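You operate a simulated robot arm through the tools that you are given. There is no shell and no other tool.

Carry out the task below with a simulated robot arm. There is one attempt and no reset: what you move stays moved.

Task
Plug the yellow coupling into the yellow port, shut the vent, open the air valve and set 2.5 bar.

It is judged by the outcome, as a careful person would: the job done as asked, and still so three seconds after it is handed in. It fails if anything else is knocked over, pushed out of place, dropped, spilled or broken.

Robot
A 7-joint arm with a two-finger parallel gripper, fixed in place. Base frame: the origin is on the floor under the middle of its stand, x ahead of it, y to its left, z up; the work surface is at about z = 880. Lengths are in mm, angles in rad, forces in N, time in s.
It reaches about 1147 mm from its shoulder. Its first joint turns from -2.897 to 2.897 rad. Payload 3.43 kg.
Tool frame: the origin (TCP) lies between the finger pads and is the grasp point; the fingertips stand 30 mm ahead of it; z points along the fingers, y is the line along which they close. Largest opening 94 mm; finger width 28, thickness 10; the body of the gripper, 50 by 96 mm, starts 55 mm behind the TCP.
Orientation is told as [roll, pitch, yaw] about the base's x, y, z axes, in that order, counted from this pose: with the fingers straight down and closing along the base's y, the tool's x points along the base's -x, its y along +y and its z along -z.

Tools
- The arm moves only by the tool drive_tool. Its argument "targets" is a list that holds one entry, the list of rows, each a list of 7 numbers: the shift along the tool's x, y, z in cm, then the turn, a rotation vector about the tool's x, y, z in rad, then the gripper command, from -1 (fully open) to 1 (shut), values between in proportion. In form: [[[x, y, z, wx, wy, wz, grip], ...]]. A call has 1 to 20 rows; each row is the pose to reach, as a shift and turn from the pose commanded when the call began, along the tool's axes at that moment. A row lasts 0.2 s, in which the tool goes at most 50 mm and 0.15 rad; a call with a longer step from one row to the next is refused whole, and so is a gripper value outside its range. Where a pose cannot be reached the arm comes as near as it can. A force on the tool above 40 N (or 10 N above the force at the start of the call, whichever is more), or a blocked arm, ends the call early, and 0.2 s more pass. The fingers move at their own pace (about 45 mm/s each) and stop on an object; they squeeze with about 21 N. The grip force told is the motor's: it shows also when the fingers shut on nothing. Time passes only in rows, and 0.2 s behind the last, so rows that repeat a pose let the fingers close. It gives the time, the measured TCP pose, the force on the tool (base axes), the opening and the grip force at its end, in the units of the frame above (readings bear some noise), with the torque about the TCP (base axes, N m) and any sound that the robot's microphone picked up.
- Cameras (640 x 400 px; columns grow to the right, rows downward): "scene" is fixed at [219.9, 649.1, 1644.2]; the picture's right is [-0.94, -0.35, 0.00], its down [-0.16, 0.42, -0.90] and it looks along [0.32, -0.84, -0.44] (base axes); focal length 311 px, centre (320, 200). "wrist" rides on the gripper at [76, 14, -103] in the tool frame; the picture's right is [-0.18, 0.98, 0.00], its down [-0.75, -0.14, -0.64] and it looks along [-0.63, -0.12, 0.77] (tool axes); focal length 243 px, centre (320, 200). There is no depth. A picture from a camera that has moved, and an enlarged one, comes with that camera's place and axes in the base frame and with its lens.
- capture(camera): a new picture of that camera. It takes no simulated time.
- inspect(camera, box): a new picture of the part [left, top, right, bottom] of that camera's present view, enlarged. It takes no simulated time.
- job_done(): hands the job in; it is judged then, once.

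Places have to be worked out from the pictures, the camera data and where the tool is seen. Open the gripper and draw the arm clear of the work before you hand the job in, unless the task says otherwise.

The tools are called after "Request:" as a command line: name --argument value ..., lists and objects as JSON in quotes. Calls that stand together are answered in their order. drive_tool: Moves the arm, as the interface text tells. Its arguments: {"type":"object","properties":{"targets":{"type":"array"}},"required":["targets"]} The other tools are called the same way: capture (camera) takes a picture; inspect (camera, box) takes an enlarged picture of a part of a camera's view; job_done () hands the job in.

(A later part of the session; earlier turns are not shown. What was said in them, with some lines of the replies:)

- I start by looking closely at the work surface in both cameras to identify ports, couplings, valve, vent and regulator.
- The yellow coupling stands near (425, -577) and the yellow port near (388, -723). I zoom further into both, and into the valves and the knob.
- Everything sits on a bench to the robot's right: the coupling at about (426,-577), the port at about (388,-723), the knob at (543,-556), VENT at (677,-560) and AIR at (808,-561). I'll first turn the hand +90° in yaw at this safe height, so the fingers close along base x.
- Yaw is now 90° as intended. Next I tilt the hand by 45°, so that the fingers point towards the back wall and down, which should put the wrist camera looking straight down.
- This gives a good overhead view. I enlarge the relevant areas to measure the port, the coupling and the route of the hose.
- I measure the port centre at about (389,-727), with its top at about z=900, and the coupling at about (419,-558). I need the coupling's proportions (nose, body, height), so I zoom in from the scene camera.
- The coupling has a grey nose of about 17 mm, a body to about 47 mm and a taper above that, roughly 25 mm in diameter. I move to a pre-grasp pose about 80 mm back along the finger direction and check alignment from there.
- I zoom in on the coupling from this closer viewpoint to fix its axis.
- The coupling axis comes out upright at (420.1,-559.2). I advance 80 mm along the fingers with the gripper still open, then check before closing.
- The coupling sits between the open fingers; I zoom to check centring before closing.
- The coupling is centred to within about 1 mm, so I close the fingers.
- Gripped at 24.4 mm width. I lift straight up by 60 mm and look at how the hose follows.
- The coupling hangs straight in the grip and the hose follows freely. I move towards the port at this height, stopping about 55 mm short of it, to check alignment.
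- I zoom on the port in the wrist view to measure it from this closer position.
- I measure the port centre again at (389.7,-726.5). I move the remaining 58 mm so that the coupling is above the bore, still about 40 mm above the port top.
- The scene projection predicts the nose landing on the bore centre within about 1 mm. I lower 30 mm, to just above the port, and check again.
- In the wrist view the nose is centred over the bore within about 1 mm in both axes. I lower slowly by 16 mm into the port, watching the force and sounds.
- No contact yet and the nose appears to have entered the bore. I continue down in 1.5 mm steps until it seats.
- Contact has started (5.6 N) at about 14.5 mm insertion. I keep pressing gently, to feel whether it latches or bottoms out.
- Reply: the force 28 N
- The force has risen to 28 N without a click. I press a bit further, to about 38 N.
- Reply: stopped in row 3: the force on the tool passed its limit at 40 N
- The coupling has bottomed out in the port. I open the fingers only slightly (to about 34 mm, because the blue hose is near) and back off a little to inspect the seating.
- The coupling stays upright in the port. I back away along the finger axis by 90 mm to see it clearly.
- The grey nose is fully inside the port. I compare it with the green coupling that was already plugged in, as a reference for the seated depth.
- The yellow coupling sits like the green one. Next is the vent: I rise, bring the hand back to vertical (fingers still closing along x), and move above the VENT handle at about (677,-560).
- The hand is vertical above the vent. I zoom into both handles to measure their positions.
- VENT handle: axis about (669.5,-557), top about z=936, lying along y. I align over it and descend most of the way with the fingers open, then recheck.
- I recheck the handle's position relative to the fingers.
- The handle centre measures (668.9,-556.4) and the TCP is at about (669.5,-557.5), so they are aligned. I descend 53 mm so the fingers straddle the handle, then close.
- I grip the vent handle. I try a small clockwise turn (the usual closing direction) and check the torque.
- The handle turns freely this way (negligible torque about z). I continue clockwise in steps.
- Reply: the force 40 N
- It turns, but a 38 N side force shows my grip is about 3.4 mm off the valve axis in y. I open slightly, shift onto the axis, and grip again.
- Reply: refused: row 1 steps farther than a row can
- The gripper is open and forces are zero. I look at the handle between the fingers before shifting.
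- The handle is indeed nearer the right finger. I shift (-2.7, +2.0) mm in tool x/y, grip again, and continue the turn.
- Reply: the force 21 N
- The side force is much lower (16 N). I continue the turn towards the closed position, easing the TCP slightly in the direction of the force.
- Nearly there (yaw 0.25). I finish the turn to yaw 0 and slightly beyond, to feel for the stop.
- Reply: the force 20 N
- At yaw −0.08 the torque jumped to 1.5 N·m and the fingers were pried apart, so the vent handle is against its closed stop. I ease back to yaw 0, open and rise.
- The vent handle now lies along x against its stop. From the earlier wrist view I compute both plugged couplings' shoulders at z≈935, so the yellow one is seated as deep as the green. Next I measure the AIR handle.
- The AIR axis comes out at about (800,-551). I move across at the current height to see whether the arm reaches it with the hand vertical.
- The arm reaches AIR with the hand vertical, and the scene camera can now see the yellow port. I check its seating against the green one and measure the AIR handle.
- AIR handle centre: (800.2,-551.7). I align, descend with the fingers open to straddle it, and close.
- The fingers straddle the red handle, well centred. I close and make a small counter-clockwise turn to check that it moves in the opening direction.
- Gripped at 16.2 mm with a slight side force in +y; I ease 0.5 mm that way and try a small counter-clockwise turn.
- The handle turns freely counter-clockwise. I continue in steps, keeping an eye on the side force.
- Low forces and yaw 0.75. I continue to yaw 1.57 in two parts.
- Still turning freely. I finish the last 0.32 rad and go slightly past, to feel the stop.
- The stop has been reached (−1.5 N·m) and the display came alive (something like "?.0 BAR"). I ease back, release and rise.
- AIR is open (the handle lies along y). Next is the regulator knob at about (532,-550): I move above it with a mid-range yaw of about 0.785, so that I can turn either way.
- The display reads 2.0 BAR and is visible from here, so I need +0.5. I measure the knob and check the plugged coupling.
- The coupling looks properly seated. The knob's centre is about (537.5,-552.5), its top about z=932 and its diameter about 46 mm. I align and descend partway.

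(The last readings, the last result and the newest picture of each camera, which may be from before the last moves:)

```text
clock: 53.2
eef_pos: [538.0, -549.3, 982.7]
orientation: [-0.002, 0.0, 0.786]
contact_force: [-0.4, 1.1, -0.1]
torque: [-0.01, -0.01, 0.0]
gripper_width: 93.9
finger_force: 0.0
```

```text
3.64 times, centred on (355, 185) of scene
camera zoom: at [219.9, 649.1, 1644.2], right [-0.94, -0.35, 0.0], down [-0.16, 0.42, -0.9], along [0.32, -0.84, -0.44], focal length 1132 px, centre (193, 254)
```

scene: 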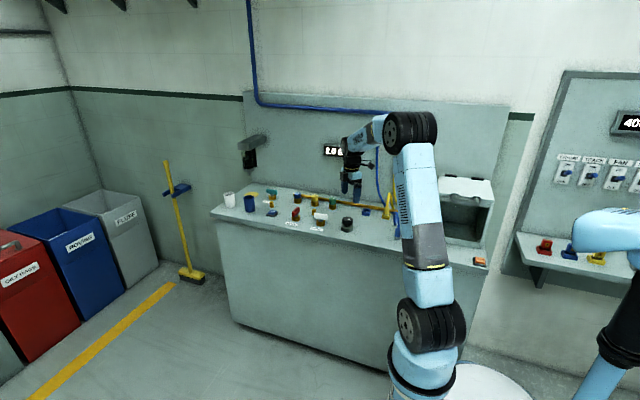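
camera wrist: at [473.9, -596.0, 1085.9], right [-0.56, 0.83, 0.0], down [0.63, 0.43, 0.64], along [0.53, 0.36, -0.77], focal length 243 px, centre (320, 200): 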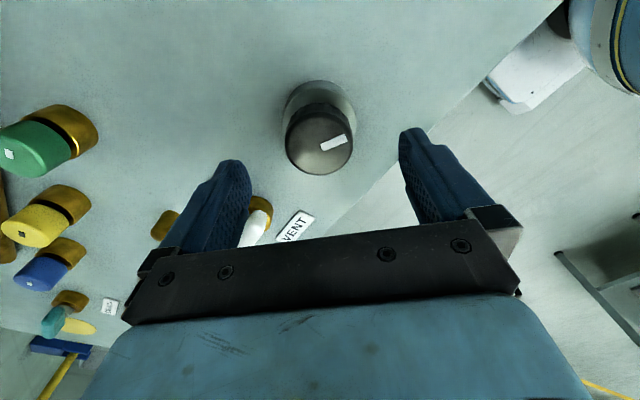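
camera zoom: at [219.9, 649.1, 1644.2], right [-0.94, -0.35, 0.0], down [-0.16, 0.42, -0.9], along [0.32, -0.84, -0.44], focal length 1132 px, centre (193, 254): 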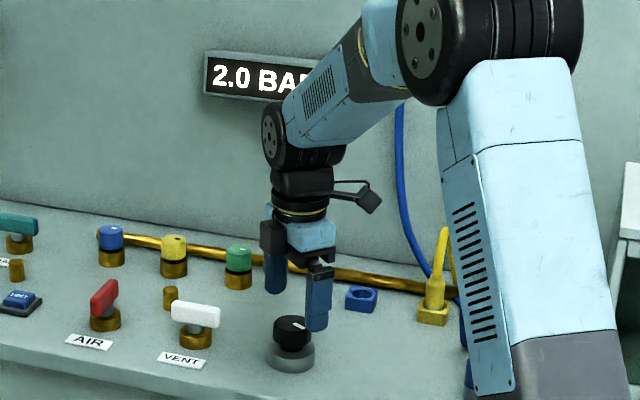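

I zoom in for a more precise knob centre.

Request:
inspect --camera "wrist" --box '[270, 70, 370, 190]'

Request:
inspect --camera "scene" --box '[335, 195, 375, 235]'

```text
3.33 times, centred on (320, 130) of wrist
camera zoom: at [473.9, -596.0, 1085.9], right [-0.56, 0.83, 0.0], down [0.63, 0.43, 0.64], along [0.53, 0.36, -0.77], focal length 809 px, centre (320, 433)
```

zoom: 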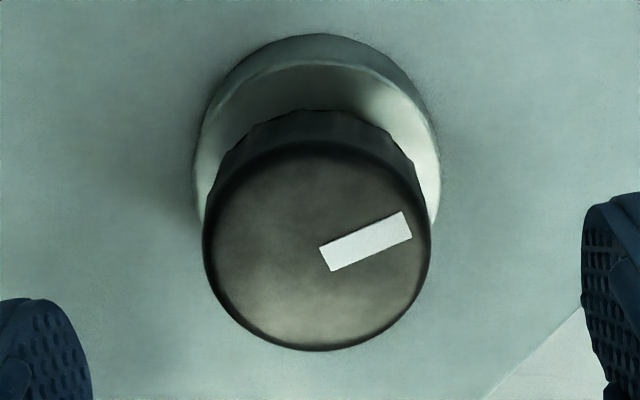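

```text
10.00 times, centred on (355, 215) of scene
camera zoom: at [219.9, 649.1, 1644.2], right [-0.94, -0.35, 0.0], down [-0.16, 0.42, -0.9], along [0.32, -0.84, -0.44], focal length 3114 px, centre (-30, 50)
```

zoom: 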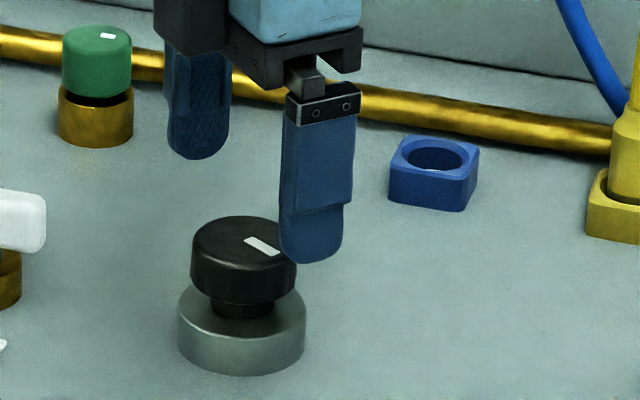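

The TCP is aligned with the knob centre to within 1 mm. I descend 45 mm to straddle the knob and close the fingers on it.

Request:
drive_tool --targets '[[[0.05, -0.05, 1.0, 0, 0, 0, -1], [0.05, -0.05, 2.0, 0, 0, 0, -1], [0.05, -0.05, 3.0, 0, 0, 0, -1], [0.05, -0.05, 3.8, 0, 0, 0, -1], [0.05, -0.05, 4.4, 0, 0, 0, -1], [0.05, -0.05, 4.4, 0, 0, 0, -0.5], [0.05, -0.05, 4.4, 0, 0, 0, 0.0], [0.05, -0.05, 4.4, 0, 0, 0, 0.5], [0.05, -0.05, 4.4, 0, 0, 0, 1], [0.05, -0.05, 4.4, 0, 0, 0, 1], [0.05, -0.05, 4.4, 0, 0, 0, 1]]]'

Request:
capture --camera "wrist"

Request:
inspect --camera "scene" --box '[310, 130, 400, 240]'

```text
clock: 55.6
eef_pos: [538.1, -550.4, 938.6]
orientation: [-0.002, 0.001, 0.786]
contact_force: [11.3, -10.8, 5.7]
torque: [0.04, -0.25, -0.02]
gripper_width: 47.5
finger_force: 44.5
```

```text
taken
camera wrist: at [474.5, -596.9, 1042.4], right [-0.56, 0.83, 0.0], down [0.63, 0.43, 0.64], along [0.53, 0.36, -0.77], focal length 243 px, centre (320, 200)
```

wrist: 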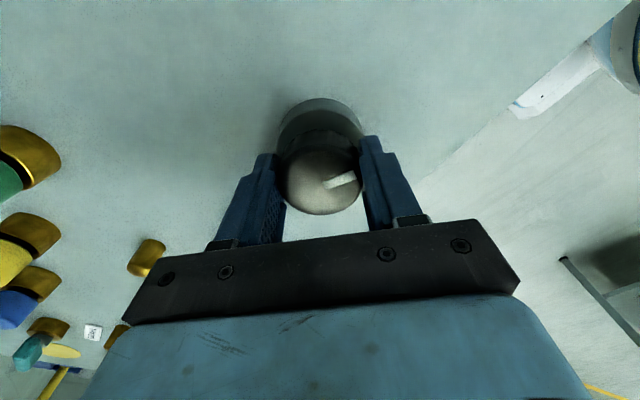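

```text
3.64 times, centred on (355, 185) of scene
camera zoom: at [219.9, 649.1, 1644.2], right [-0.94, -0.35, 0.0], down [-0.16, 0.42, -0.9], along [0.32, -0.84, -0.44], focal length 1132 px, centre (193, 254)
```

zoom: 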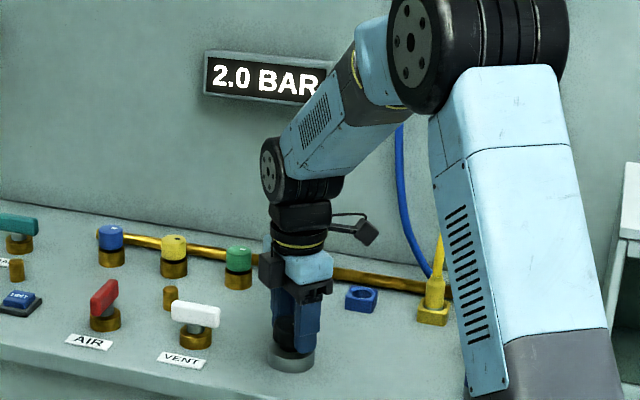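

The knob is gripped (47.5 mm) and the display is fully readable at 2.0 BAR. I turn clockwise by 0.15 rad and read the effect.

Request:
drive_tool --targets '[[[0, -0.06, 0, 0, 0, 0.05, 1], [0, -0.06, 0, 0, 0, 0.1, 1], [0, -0.06, 0, 0, 0, 0.15, 1], [0, -0.06, 0, 0, 0, 0.15, 1]]]'

Request:
inspect --camera "scene" --box '[310, 130, 400, 240]'

```text
clock: 56.6
eef_pos: [537.4, -550.6, 938.4]
orientation: [-0.001, 0.001, 0.635]
contact_force: [7.7, -0.7, 15.1]
torque: [-0.31, 0.84, 0.01]
gripper_width: 47.6
finger_force: 45.1
```

```text
3.64 times, centred on (355, 185) of scene
camera zoom: at [219.9, 649.1, 1644.2], right [-0.94, -0.35, 0.0], down [-0.16, 0.42, -0.9], along [0.32, -0.84, -0.44], focal length 1132 px, centre (193, 254)
```

zoom: 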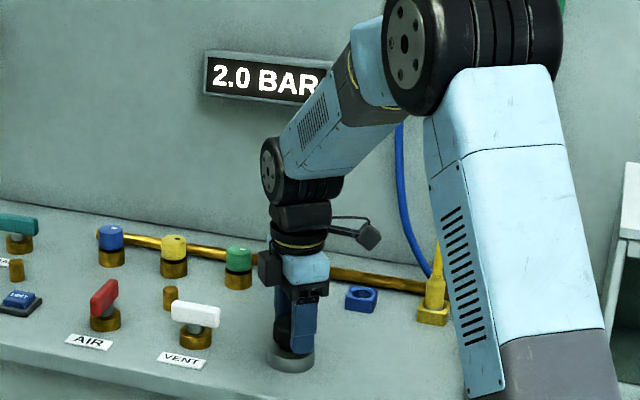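

The reading is unchanged at 2.0. I check in the wrist view whether the knob turned with the fingers (its mark should stay fixed relative to the gripper).

Request:
inspect --camera "wrist" --box '[240, 90, 400, 240]'

Request:
inspect --camera "scene" --box '[315, 140, 365, 165]'

```text
2.67 times, centred on (320, 165) of wrist
camera zoom: at [468.5, -586.7, 1042.4], right [-0.43, 0.9, 0.0], down [0.69, 0.33, 0.64], along [0.58, 0.28, -0.77], focal length 647 px, centre (320, 293)
```

zoom: 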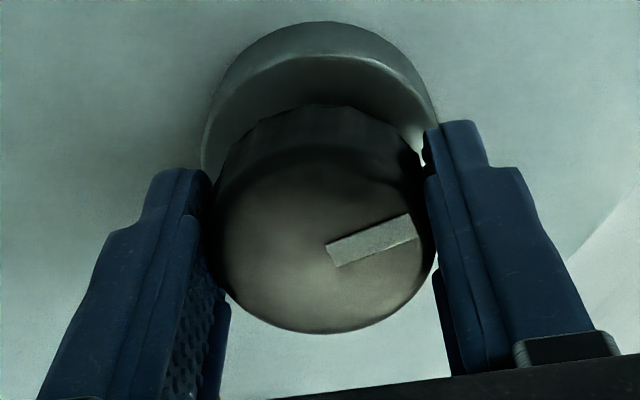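

```text
12.80 times, centred on (340, 152) of scene
camera zoom: at [219.9, 649.1, 1644.2], right [-0.94, -0.35, 0.0], down [-0.16, 0.42, -0.9], along [0.32, -0.84, -0.44], focal length 3986 px, centre (64, 808)
```

zoom: 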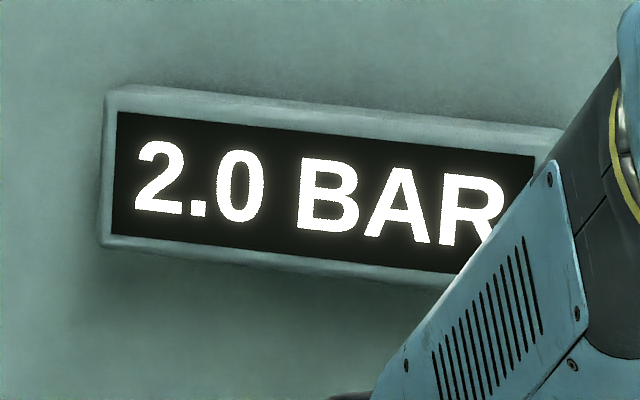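

The knob did turn with the fingers, but the reading has not changed yet (it may lag or move in coarse steps). I turn another 0.15 rad clockwise and wait a moment.

Request:
drive_tool --targets '[[[0, 0, 0, 0, 0, 0.05, 1], [0, 0, 0, 0, 0, 0.1, 1], [0, 0, 0, 0, 0, 0.15, 1], [0, 0, 0, 0, 0, 0.15, 1], [0, 0, 0, 0, 0, 0.15, 1], [0, 0, 0, 0, 0, 0.15, 1]]]'

Request:
inspect --camera "scene" --box '[315, 140, 365, 165]'

Request:
inspect --camera "wrist" --box '[240, 90, 400, 240]'

```text
clock: 58.0
eef_pos: [538.7, -551.2, 938.3]
orientation: [-0.003, -0.001, 0.486]
contact_force: [4.6, 10.9, 11.8]
torque: [0.46, -0.24, 0.03]
gripper_width: 47.7
finger_force: 44.6
```

```text
12.80 times, centred on (340, 152) of scene
camera zoom: at [219.9, 649.1, 1644.2], right [-0.94, -0.35, 0.0], down [-0.16, 0.42, -0.9], along [0.32, -0.84, -0.44], focal length 3986 px, centre (64, 808)
```

zoom: 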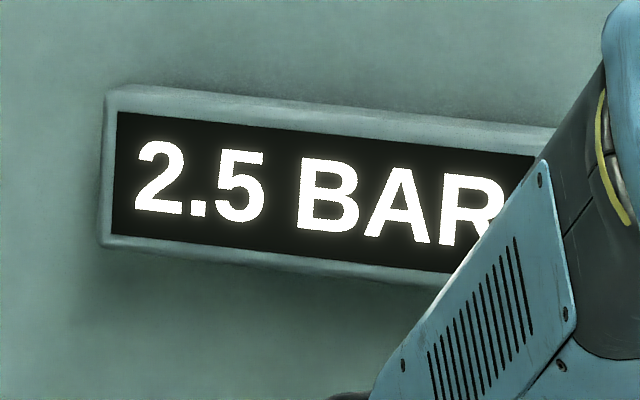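

```text
2.67 times, centred on (320, 165) of wrist
camera zoom: at [464.1, -575.8, 1042.4], right [-0.3, 0.96, 0.0], down [0.73, 0.23, 0.64], along [0.61, 0.19, -0.77], focal length 647 px, centre (320, 293)
```

zoom: 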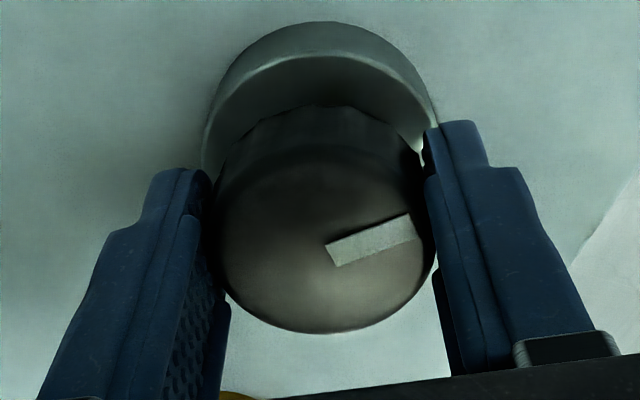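

The display now reads 2.5 BAR, so it moves in 0.5 steps. To centre the knob within the 2.5 band, I find the lower switching point by turning back slightly.

Request:
drive_tool --targets '[[[0, 0.05, 0, 0, 0, -0.04, 1], [0, 0.05, 0, 0, 0, -0.075, 1], [0, 0.05, 0, 0, 0, -0.075, 1], [0, 0.05, 0, 0, 0, -0.075, 1]]]'

Request:
inspect --camera "scene" --box '[315, 140, 365, 165]'

```text
clock: 59.0
eef_pos: [538.3, -551.4, 939.5]
orientation: [-0.003, 0.002, 0.56]
contact_force: [6.4, 2.6, 10.4]
torque: [0.3, -0.48, -0.01]
gripper_width: 47.3
finger_force: 45.1
```

```text
12.80 times, centred on (340, 152) of scene
camera zoom: at [219.9, 649.1, 1644.2], right [-0.94, -0.35, 0.0], down [-0.16, 0.42, -0.9], along [0.32, -0.84, -0.44], focal length 3986 px, centre (64, 808)
```

zoom: 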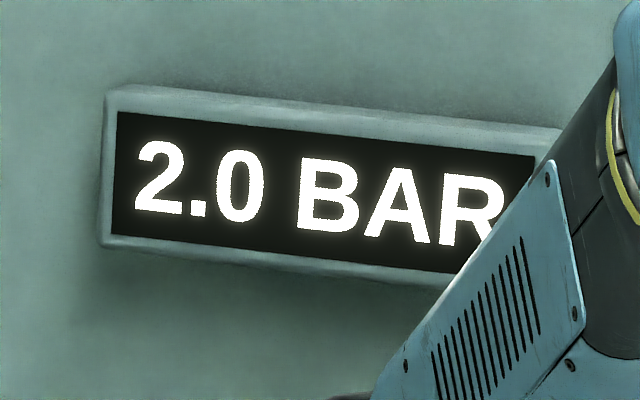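

The switching point lies between 0.23 and 0.30 rad from the start, which suggests about 0.52 rad per 0.5 bar with the band centre near +0.52. I turn forward to about +0.40 and read.

Request:
drive_tool --targets '[[[0, 0, 0, 0, 0, 0.06, 1], [0, 0, 0, 0, 0, 0.12, 1], [0, 0, 0, 0, 0, 0.17, 1], [0, 0, 0, 0, 0, 0.17, 1], [0, 0, 0, 0, 0, 0.17, 1]]]'

Request:
inspect --camera "scene" --box '[315, 140, 365, 165]'

```text
clock: 60.2
eef_pos: [537.4, -549.6, 939.4]
orientation: [-0.002, 0.001, 0.391]
contact_force: [6.0, 4.8, 7.8]
torque: [-0.69, 0.74, -0.03]
gripper_width: 47.6
finger_force: 44.7
```

```text
12.80 times, centred on (340, 152) of scene
camera zoom: at [219.9, 649.1, 1644.2], right [-0.94, -0.35, 0.0], down [-0.16, 0.42, -0.9], along [0.32, -0.84, -0.44], focal length 3986 px, centre (64, 808)
```

zoom: 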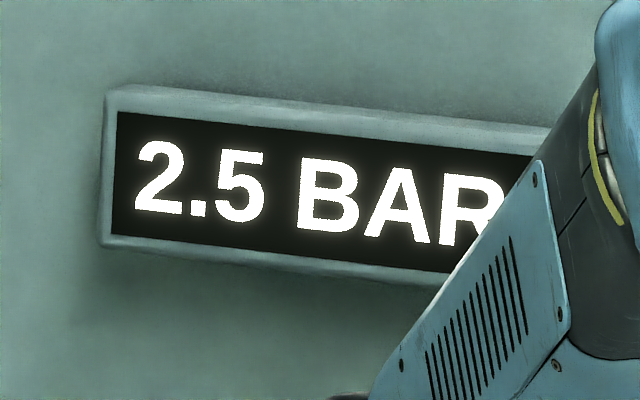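

It reads 2.5 BAR at +0.395 rad. I go on to about +0.50 rad, to sit in the middle of the band, and read again.

Request:
drive_tool --targets '[[[0, 0, 0, 0, 0, 0.05, 1], [0, 0, 0, 0, 0, 0.1, 1], [0, 0, 0, 0, 0, 0.1, 1], [0, 0, 0, 0, 0, 0.1, 1]]]'

Request:
inspect --camera "scene" --box '[315, 140, 365, 165]'

Request:
inspect --camera "wrist" --box '[240, 90, 400, 240]'

```text
clock: 61.2
eef_pos: [536.8, -550.1, 939.0]
orientation: [0.0, 0.001, 0.291]
contact_force: [0.4, 12.0, 3.9]
torque: [0.26, -0.51, 0.01]
gripper_width: 47.8
finger_force: 45.3
```

```text
12.80 times, centred on (340, 152) of scene
camera zoom: at [219.9, 649.1, 1644.2], right [-0.94, -0.35, 0.0], down [-0.16, 0.42, -0.9], along [0.32, -0.84, -0.44], focal length 3986 px, centre (64, 808)
```

zoom: 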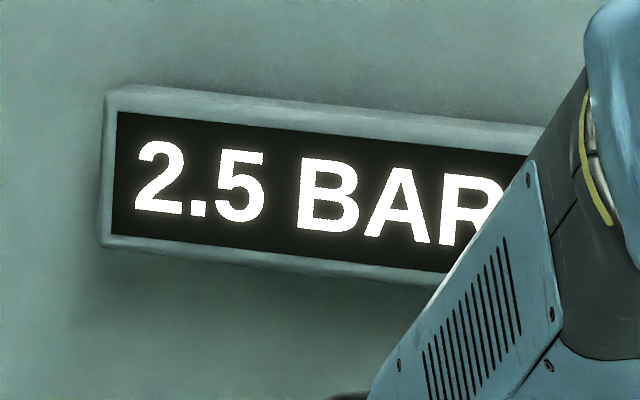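

```text
2.67 times, centred on (320, 165) of wrist
camera zoom: at [460.9, -560.6, 1042.4], right [-0.1, 0.99, 0.0], down [0.76, 0.08, 0.64], along [0.64, 0.07, -0.77], focal length 647 px, centre (320, 293)
```

zoom: 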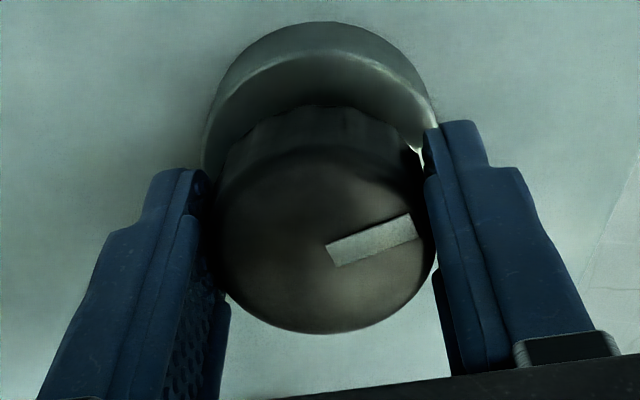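

It reads 2.5 BAR at +0.495 rad, comfortably inside the band. I release the knob and rise straight up, then verify everything.

Request:
drive_tool --targets '[[[0, 0, 0, 0, 0, 0, 0.5], [0, 0, 0, 0, 0, 0, 0.0], [0, 0, 0, 0, 0, 0, -0.5], [0, 0, 0, 0, 0, 0, -1], [0, 0, 0, 0, 0, 0, -1], [0, 0, -1.5, 0, 0, 0, -1], [0, 0, -3.5, 0, 0, 0, -1], [0, 0, -6.5, 0, 0, 0, -1], [0, 0, -10, 0, 0, 0, -1], [0, 0, -13, 0, 0, 0, -1]]]'

Request:
inspect --camera "scene" --box '[310, 130, 400, 240]'

Request:
capture --camera "wrist"

```text
clock: 63.4
eef_pos: [537.8, -551.0, 1070.7]
orientation: [0.001, 0.0, 0.289]
contact_force: [-0.2, -0.3, -0.1]
torque: [0.02, 0.0, 0.0]
gripper_width: 93.8
finger_force: 0.0
```

```text
3.64 times, centred on (355, 185) of scene
camera zoom: at [219.9, 649.1, 1644.2], right [-0.94, -0.35, 0.0], down [-0.16, 0.42, -0.9], along [0.32, -0.84, -0.44], focal length 1132 px, centre (193, 254)
```

zoom: 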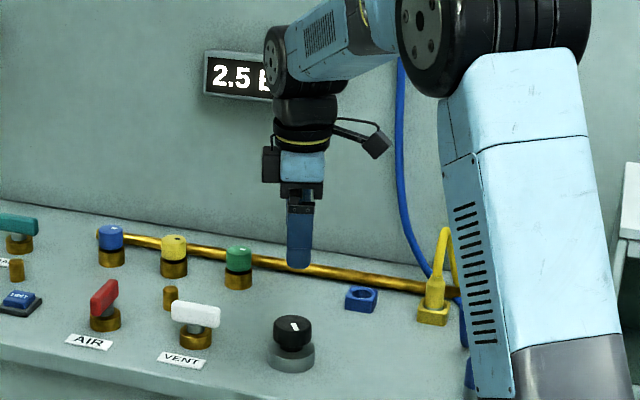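

```text
taken
camera wrist: at [461.5, -561.4, 1172.8], right [-0.1, 0.99, 0.0], down [0.76, 0.08, 0.64], along [0.64, 0.07, -0.77], focal length 243 px, centre (320, 200)
```

wrist: 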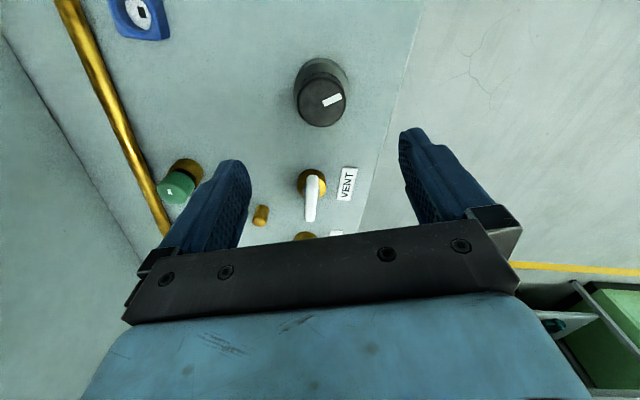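

The display stays at 2.5 after release. I lift the arm and draw it back near its starting pose, well clear of the work, then make a final inspection.

Request:
drive_tool --targets '[[[0, 0, -4, 0, 0, 0, -1], [0, 0, -8, 0, 0, 0, -1], [1.5, 0.9, -11, 0, 0, 0, -1], [4, 2.3, -14, 0, 0, 0, -1], [7, 4, -16, 0, 0, 0, -1], [10, 5.6, -16, 0, 0, 0, -1], [13, 7.3, -16, 0, 0, 0, -1], [15.9, 8.9, -16, 0, 0, 0, -1], [15.9, 8.9, -16, 0, 0, 0, -1]]]'

Request:
capture --camera "scene"

Request:
inspect --camera "scene" --box '[220, 130, 360, 250]'

Request:
inspect --camera "scene" --box '[340, 170, 440, 250]'

Request:
capture --camera "wrist"

```text
clock: 65.4
eef_pos: [359.8, -511.1, 1229.8]
orientation: [-0.003, 0.0, 0.291]
contact_force: [-0.2, 0.3, 0.5]
torque: [-0.03, 0.0, -0.01]
gripper_width: 94.3
finger_force: 0.1
```

```text
taken
```

scene: 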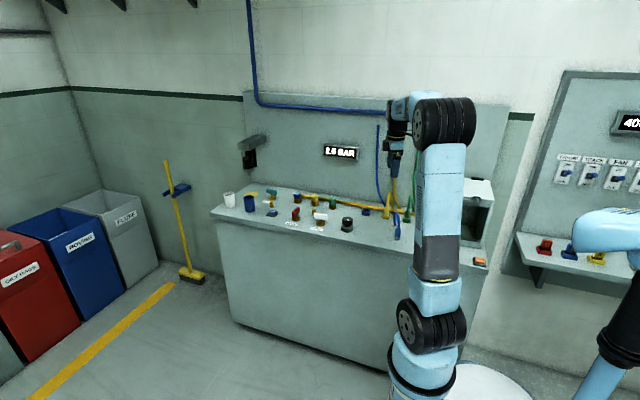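

```text
3.33 times, centred on (290, 190) of scene
camera zoom: at [219.9, 649.1, 1644.2], right [-0.94, -0.35, 0.0], down [-0.16, 0.42, -0.9], along [0.32, -0.84, -0.44], focal length 1038 px, centre (420, 233)
```

zoom: 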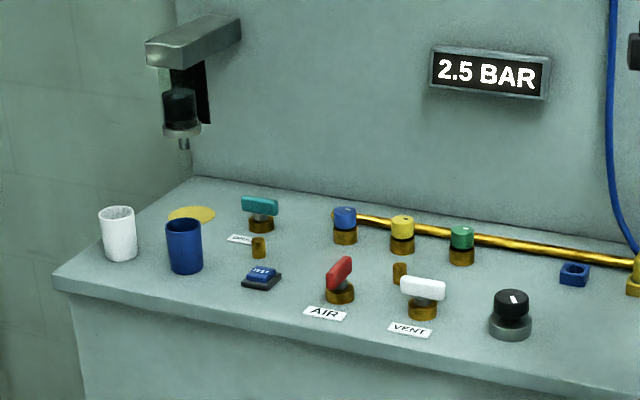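

```text
5.00 times, centred on (390, 210) of scene
camera zoom: at [219.9, 649.1, 1644.2], right [-0.94, -0.35, 0.0], down [-0.16, 0.42, -0.9], along [0.32, -0.84, -0.44], focal length 1557 px, centre (-30, 150)
```

zoom: 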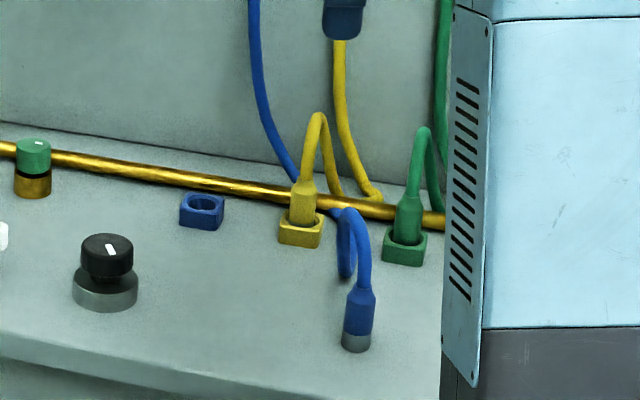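

```text
taken
camera wrist: at [282.1, -521.7, 1332.9], right [-0.11, 0.99, 0.0], down [0.76, 0.08, 0.64], along [0.64, 0.07, -0.77], focal length 243 px, centre (320, 200)
```

wrist: 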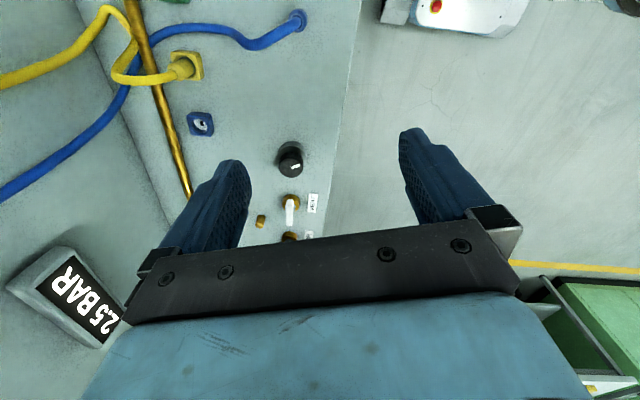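

Everything looks right; I make one closer comparison of the yellow and green couplings to confirm that the yellow one is fully seated under pressure.

Request:
inspect --camera "scene" --box '[378, 195, 434, 230]'

Request:
inspect --camera "wrist" --box '[150, 30, 230, 150]'

```text
11.43 times, centred on (406, 212) of scene
camera zoom: at [219.9, 649.1, 1644.2], right [-0.94, -0.35, 0.0], down [-0.16, 0.42, -0.9], along [0.32, -0.84, -0.44], focal length 3559 px, centre (-663, 57)
```

zoom: 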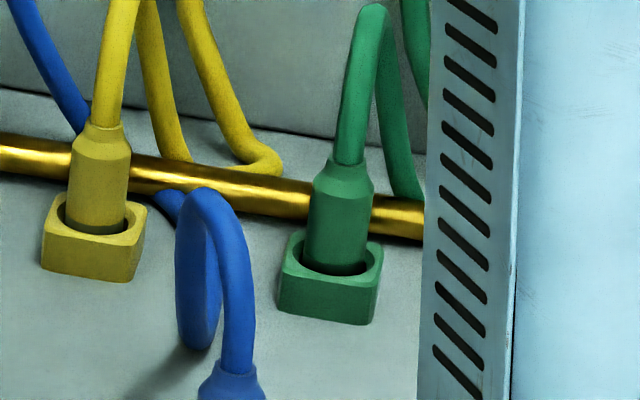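

```text
3.33 times, centred on (190, 90) of wrist
camera zoom: at [282.1, -521.7, 1332.9], right [-0.11, 0.99, 0.0], down [0.76, 0.08, 0.64], along [0.64, 0.07, -0.77], focal length 809 px, centre (753, 567)
```

zoom: 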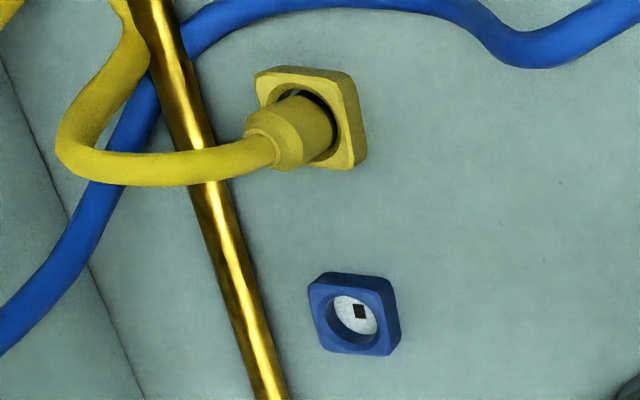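

The yellow coupling sits as deep as the green one. The vent is shut, the air valve is open, the gauge reads 2.5 BAR, and the gripper is open and clear. I hand the job in.

Request:
job_done

```text
The job is handed in.
```

The job is done and handed in; I haven't had a verdict back.

- **Coupling:** the yellow coupling is in the yellow port. It bottomed out at about 15 mm without a click. It sits at the same height as the green one, and stayed there after the air came on.
- **Vent:** I turned the white handle clockwise to its stop, so the vent is shut.
- **Air valve:** I turned the red handle counter-clockwise to its stop, so the air is open.
- **Pressure:** the display reads 2.5 BAR and held after I let go of the knob. It moves in 0.5 bar steps, so I set the knob well inside the 2.5 step, not at its edge.

I saw nothing else knocked or moved. The gripper is open and the arm is back near its starting position, clear of the bench.
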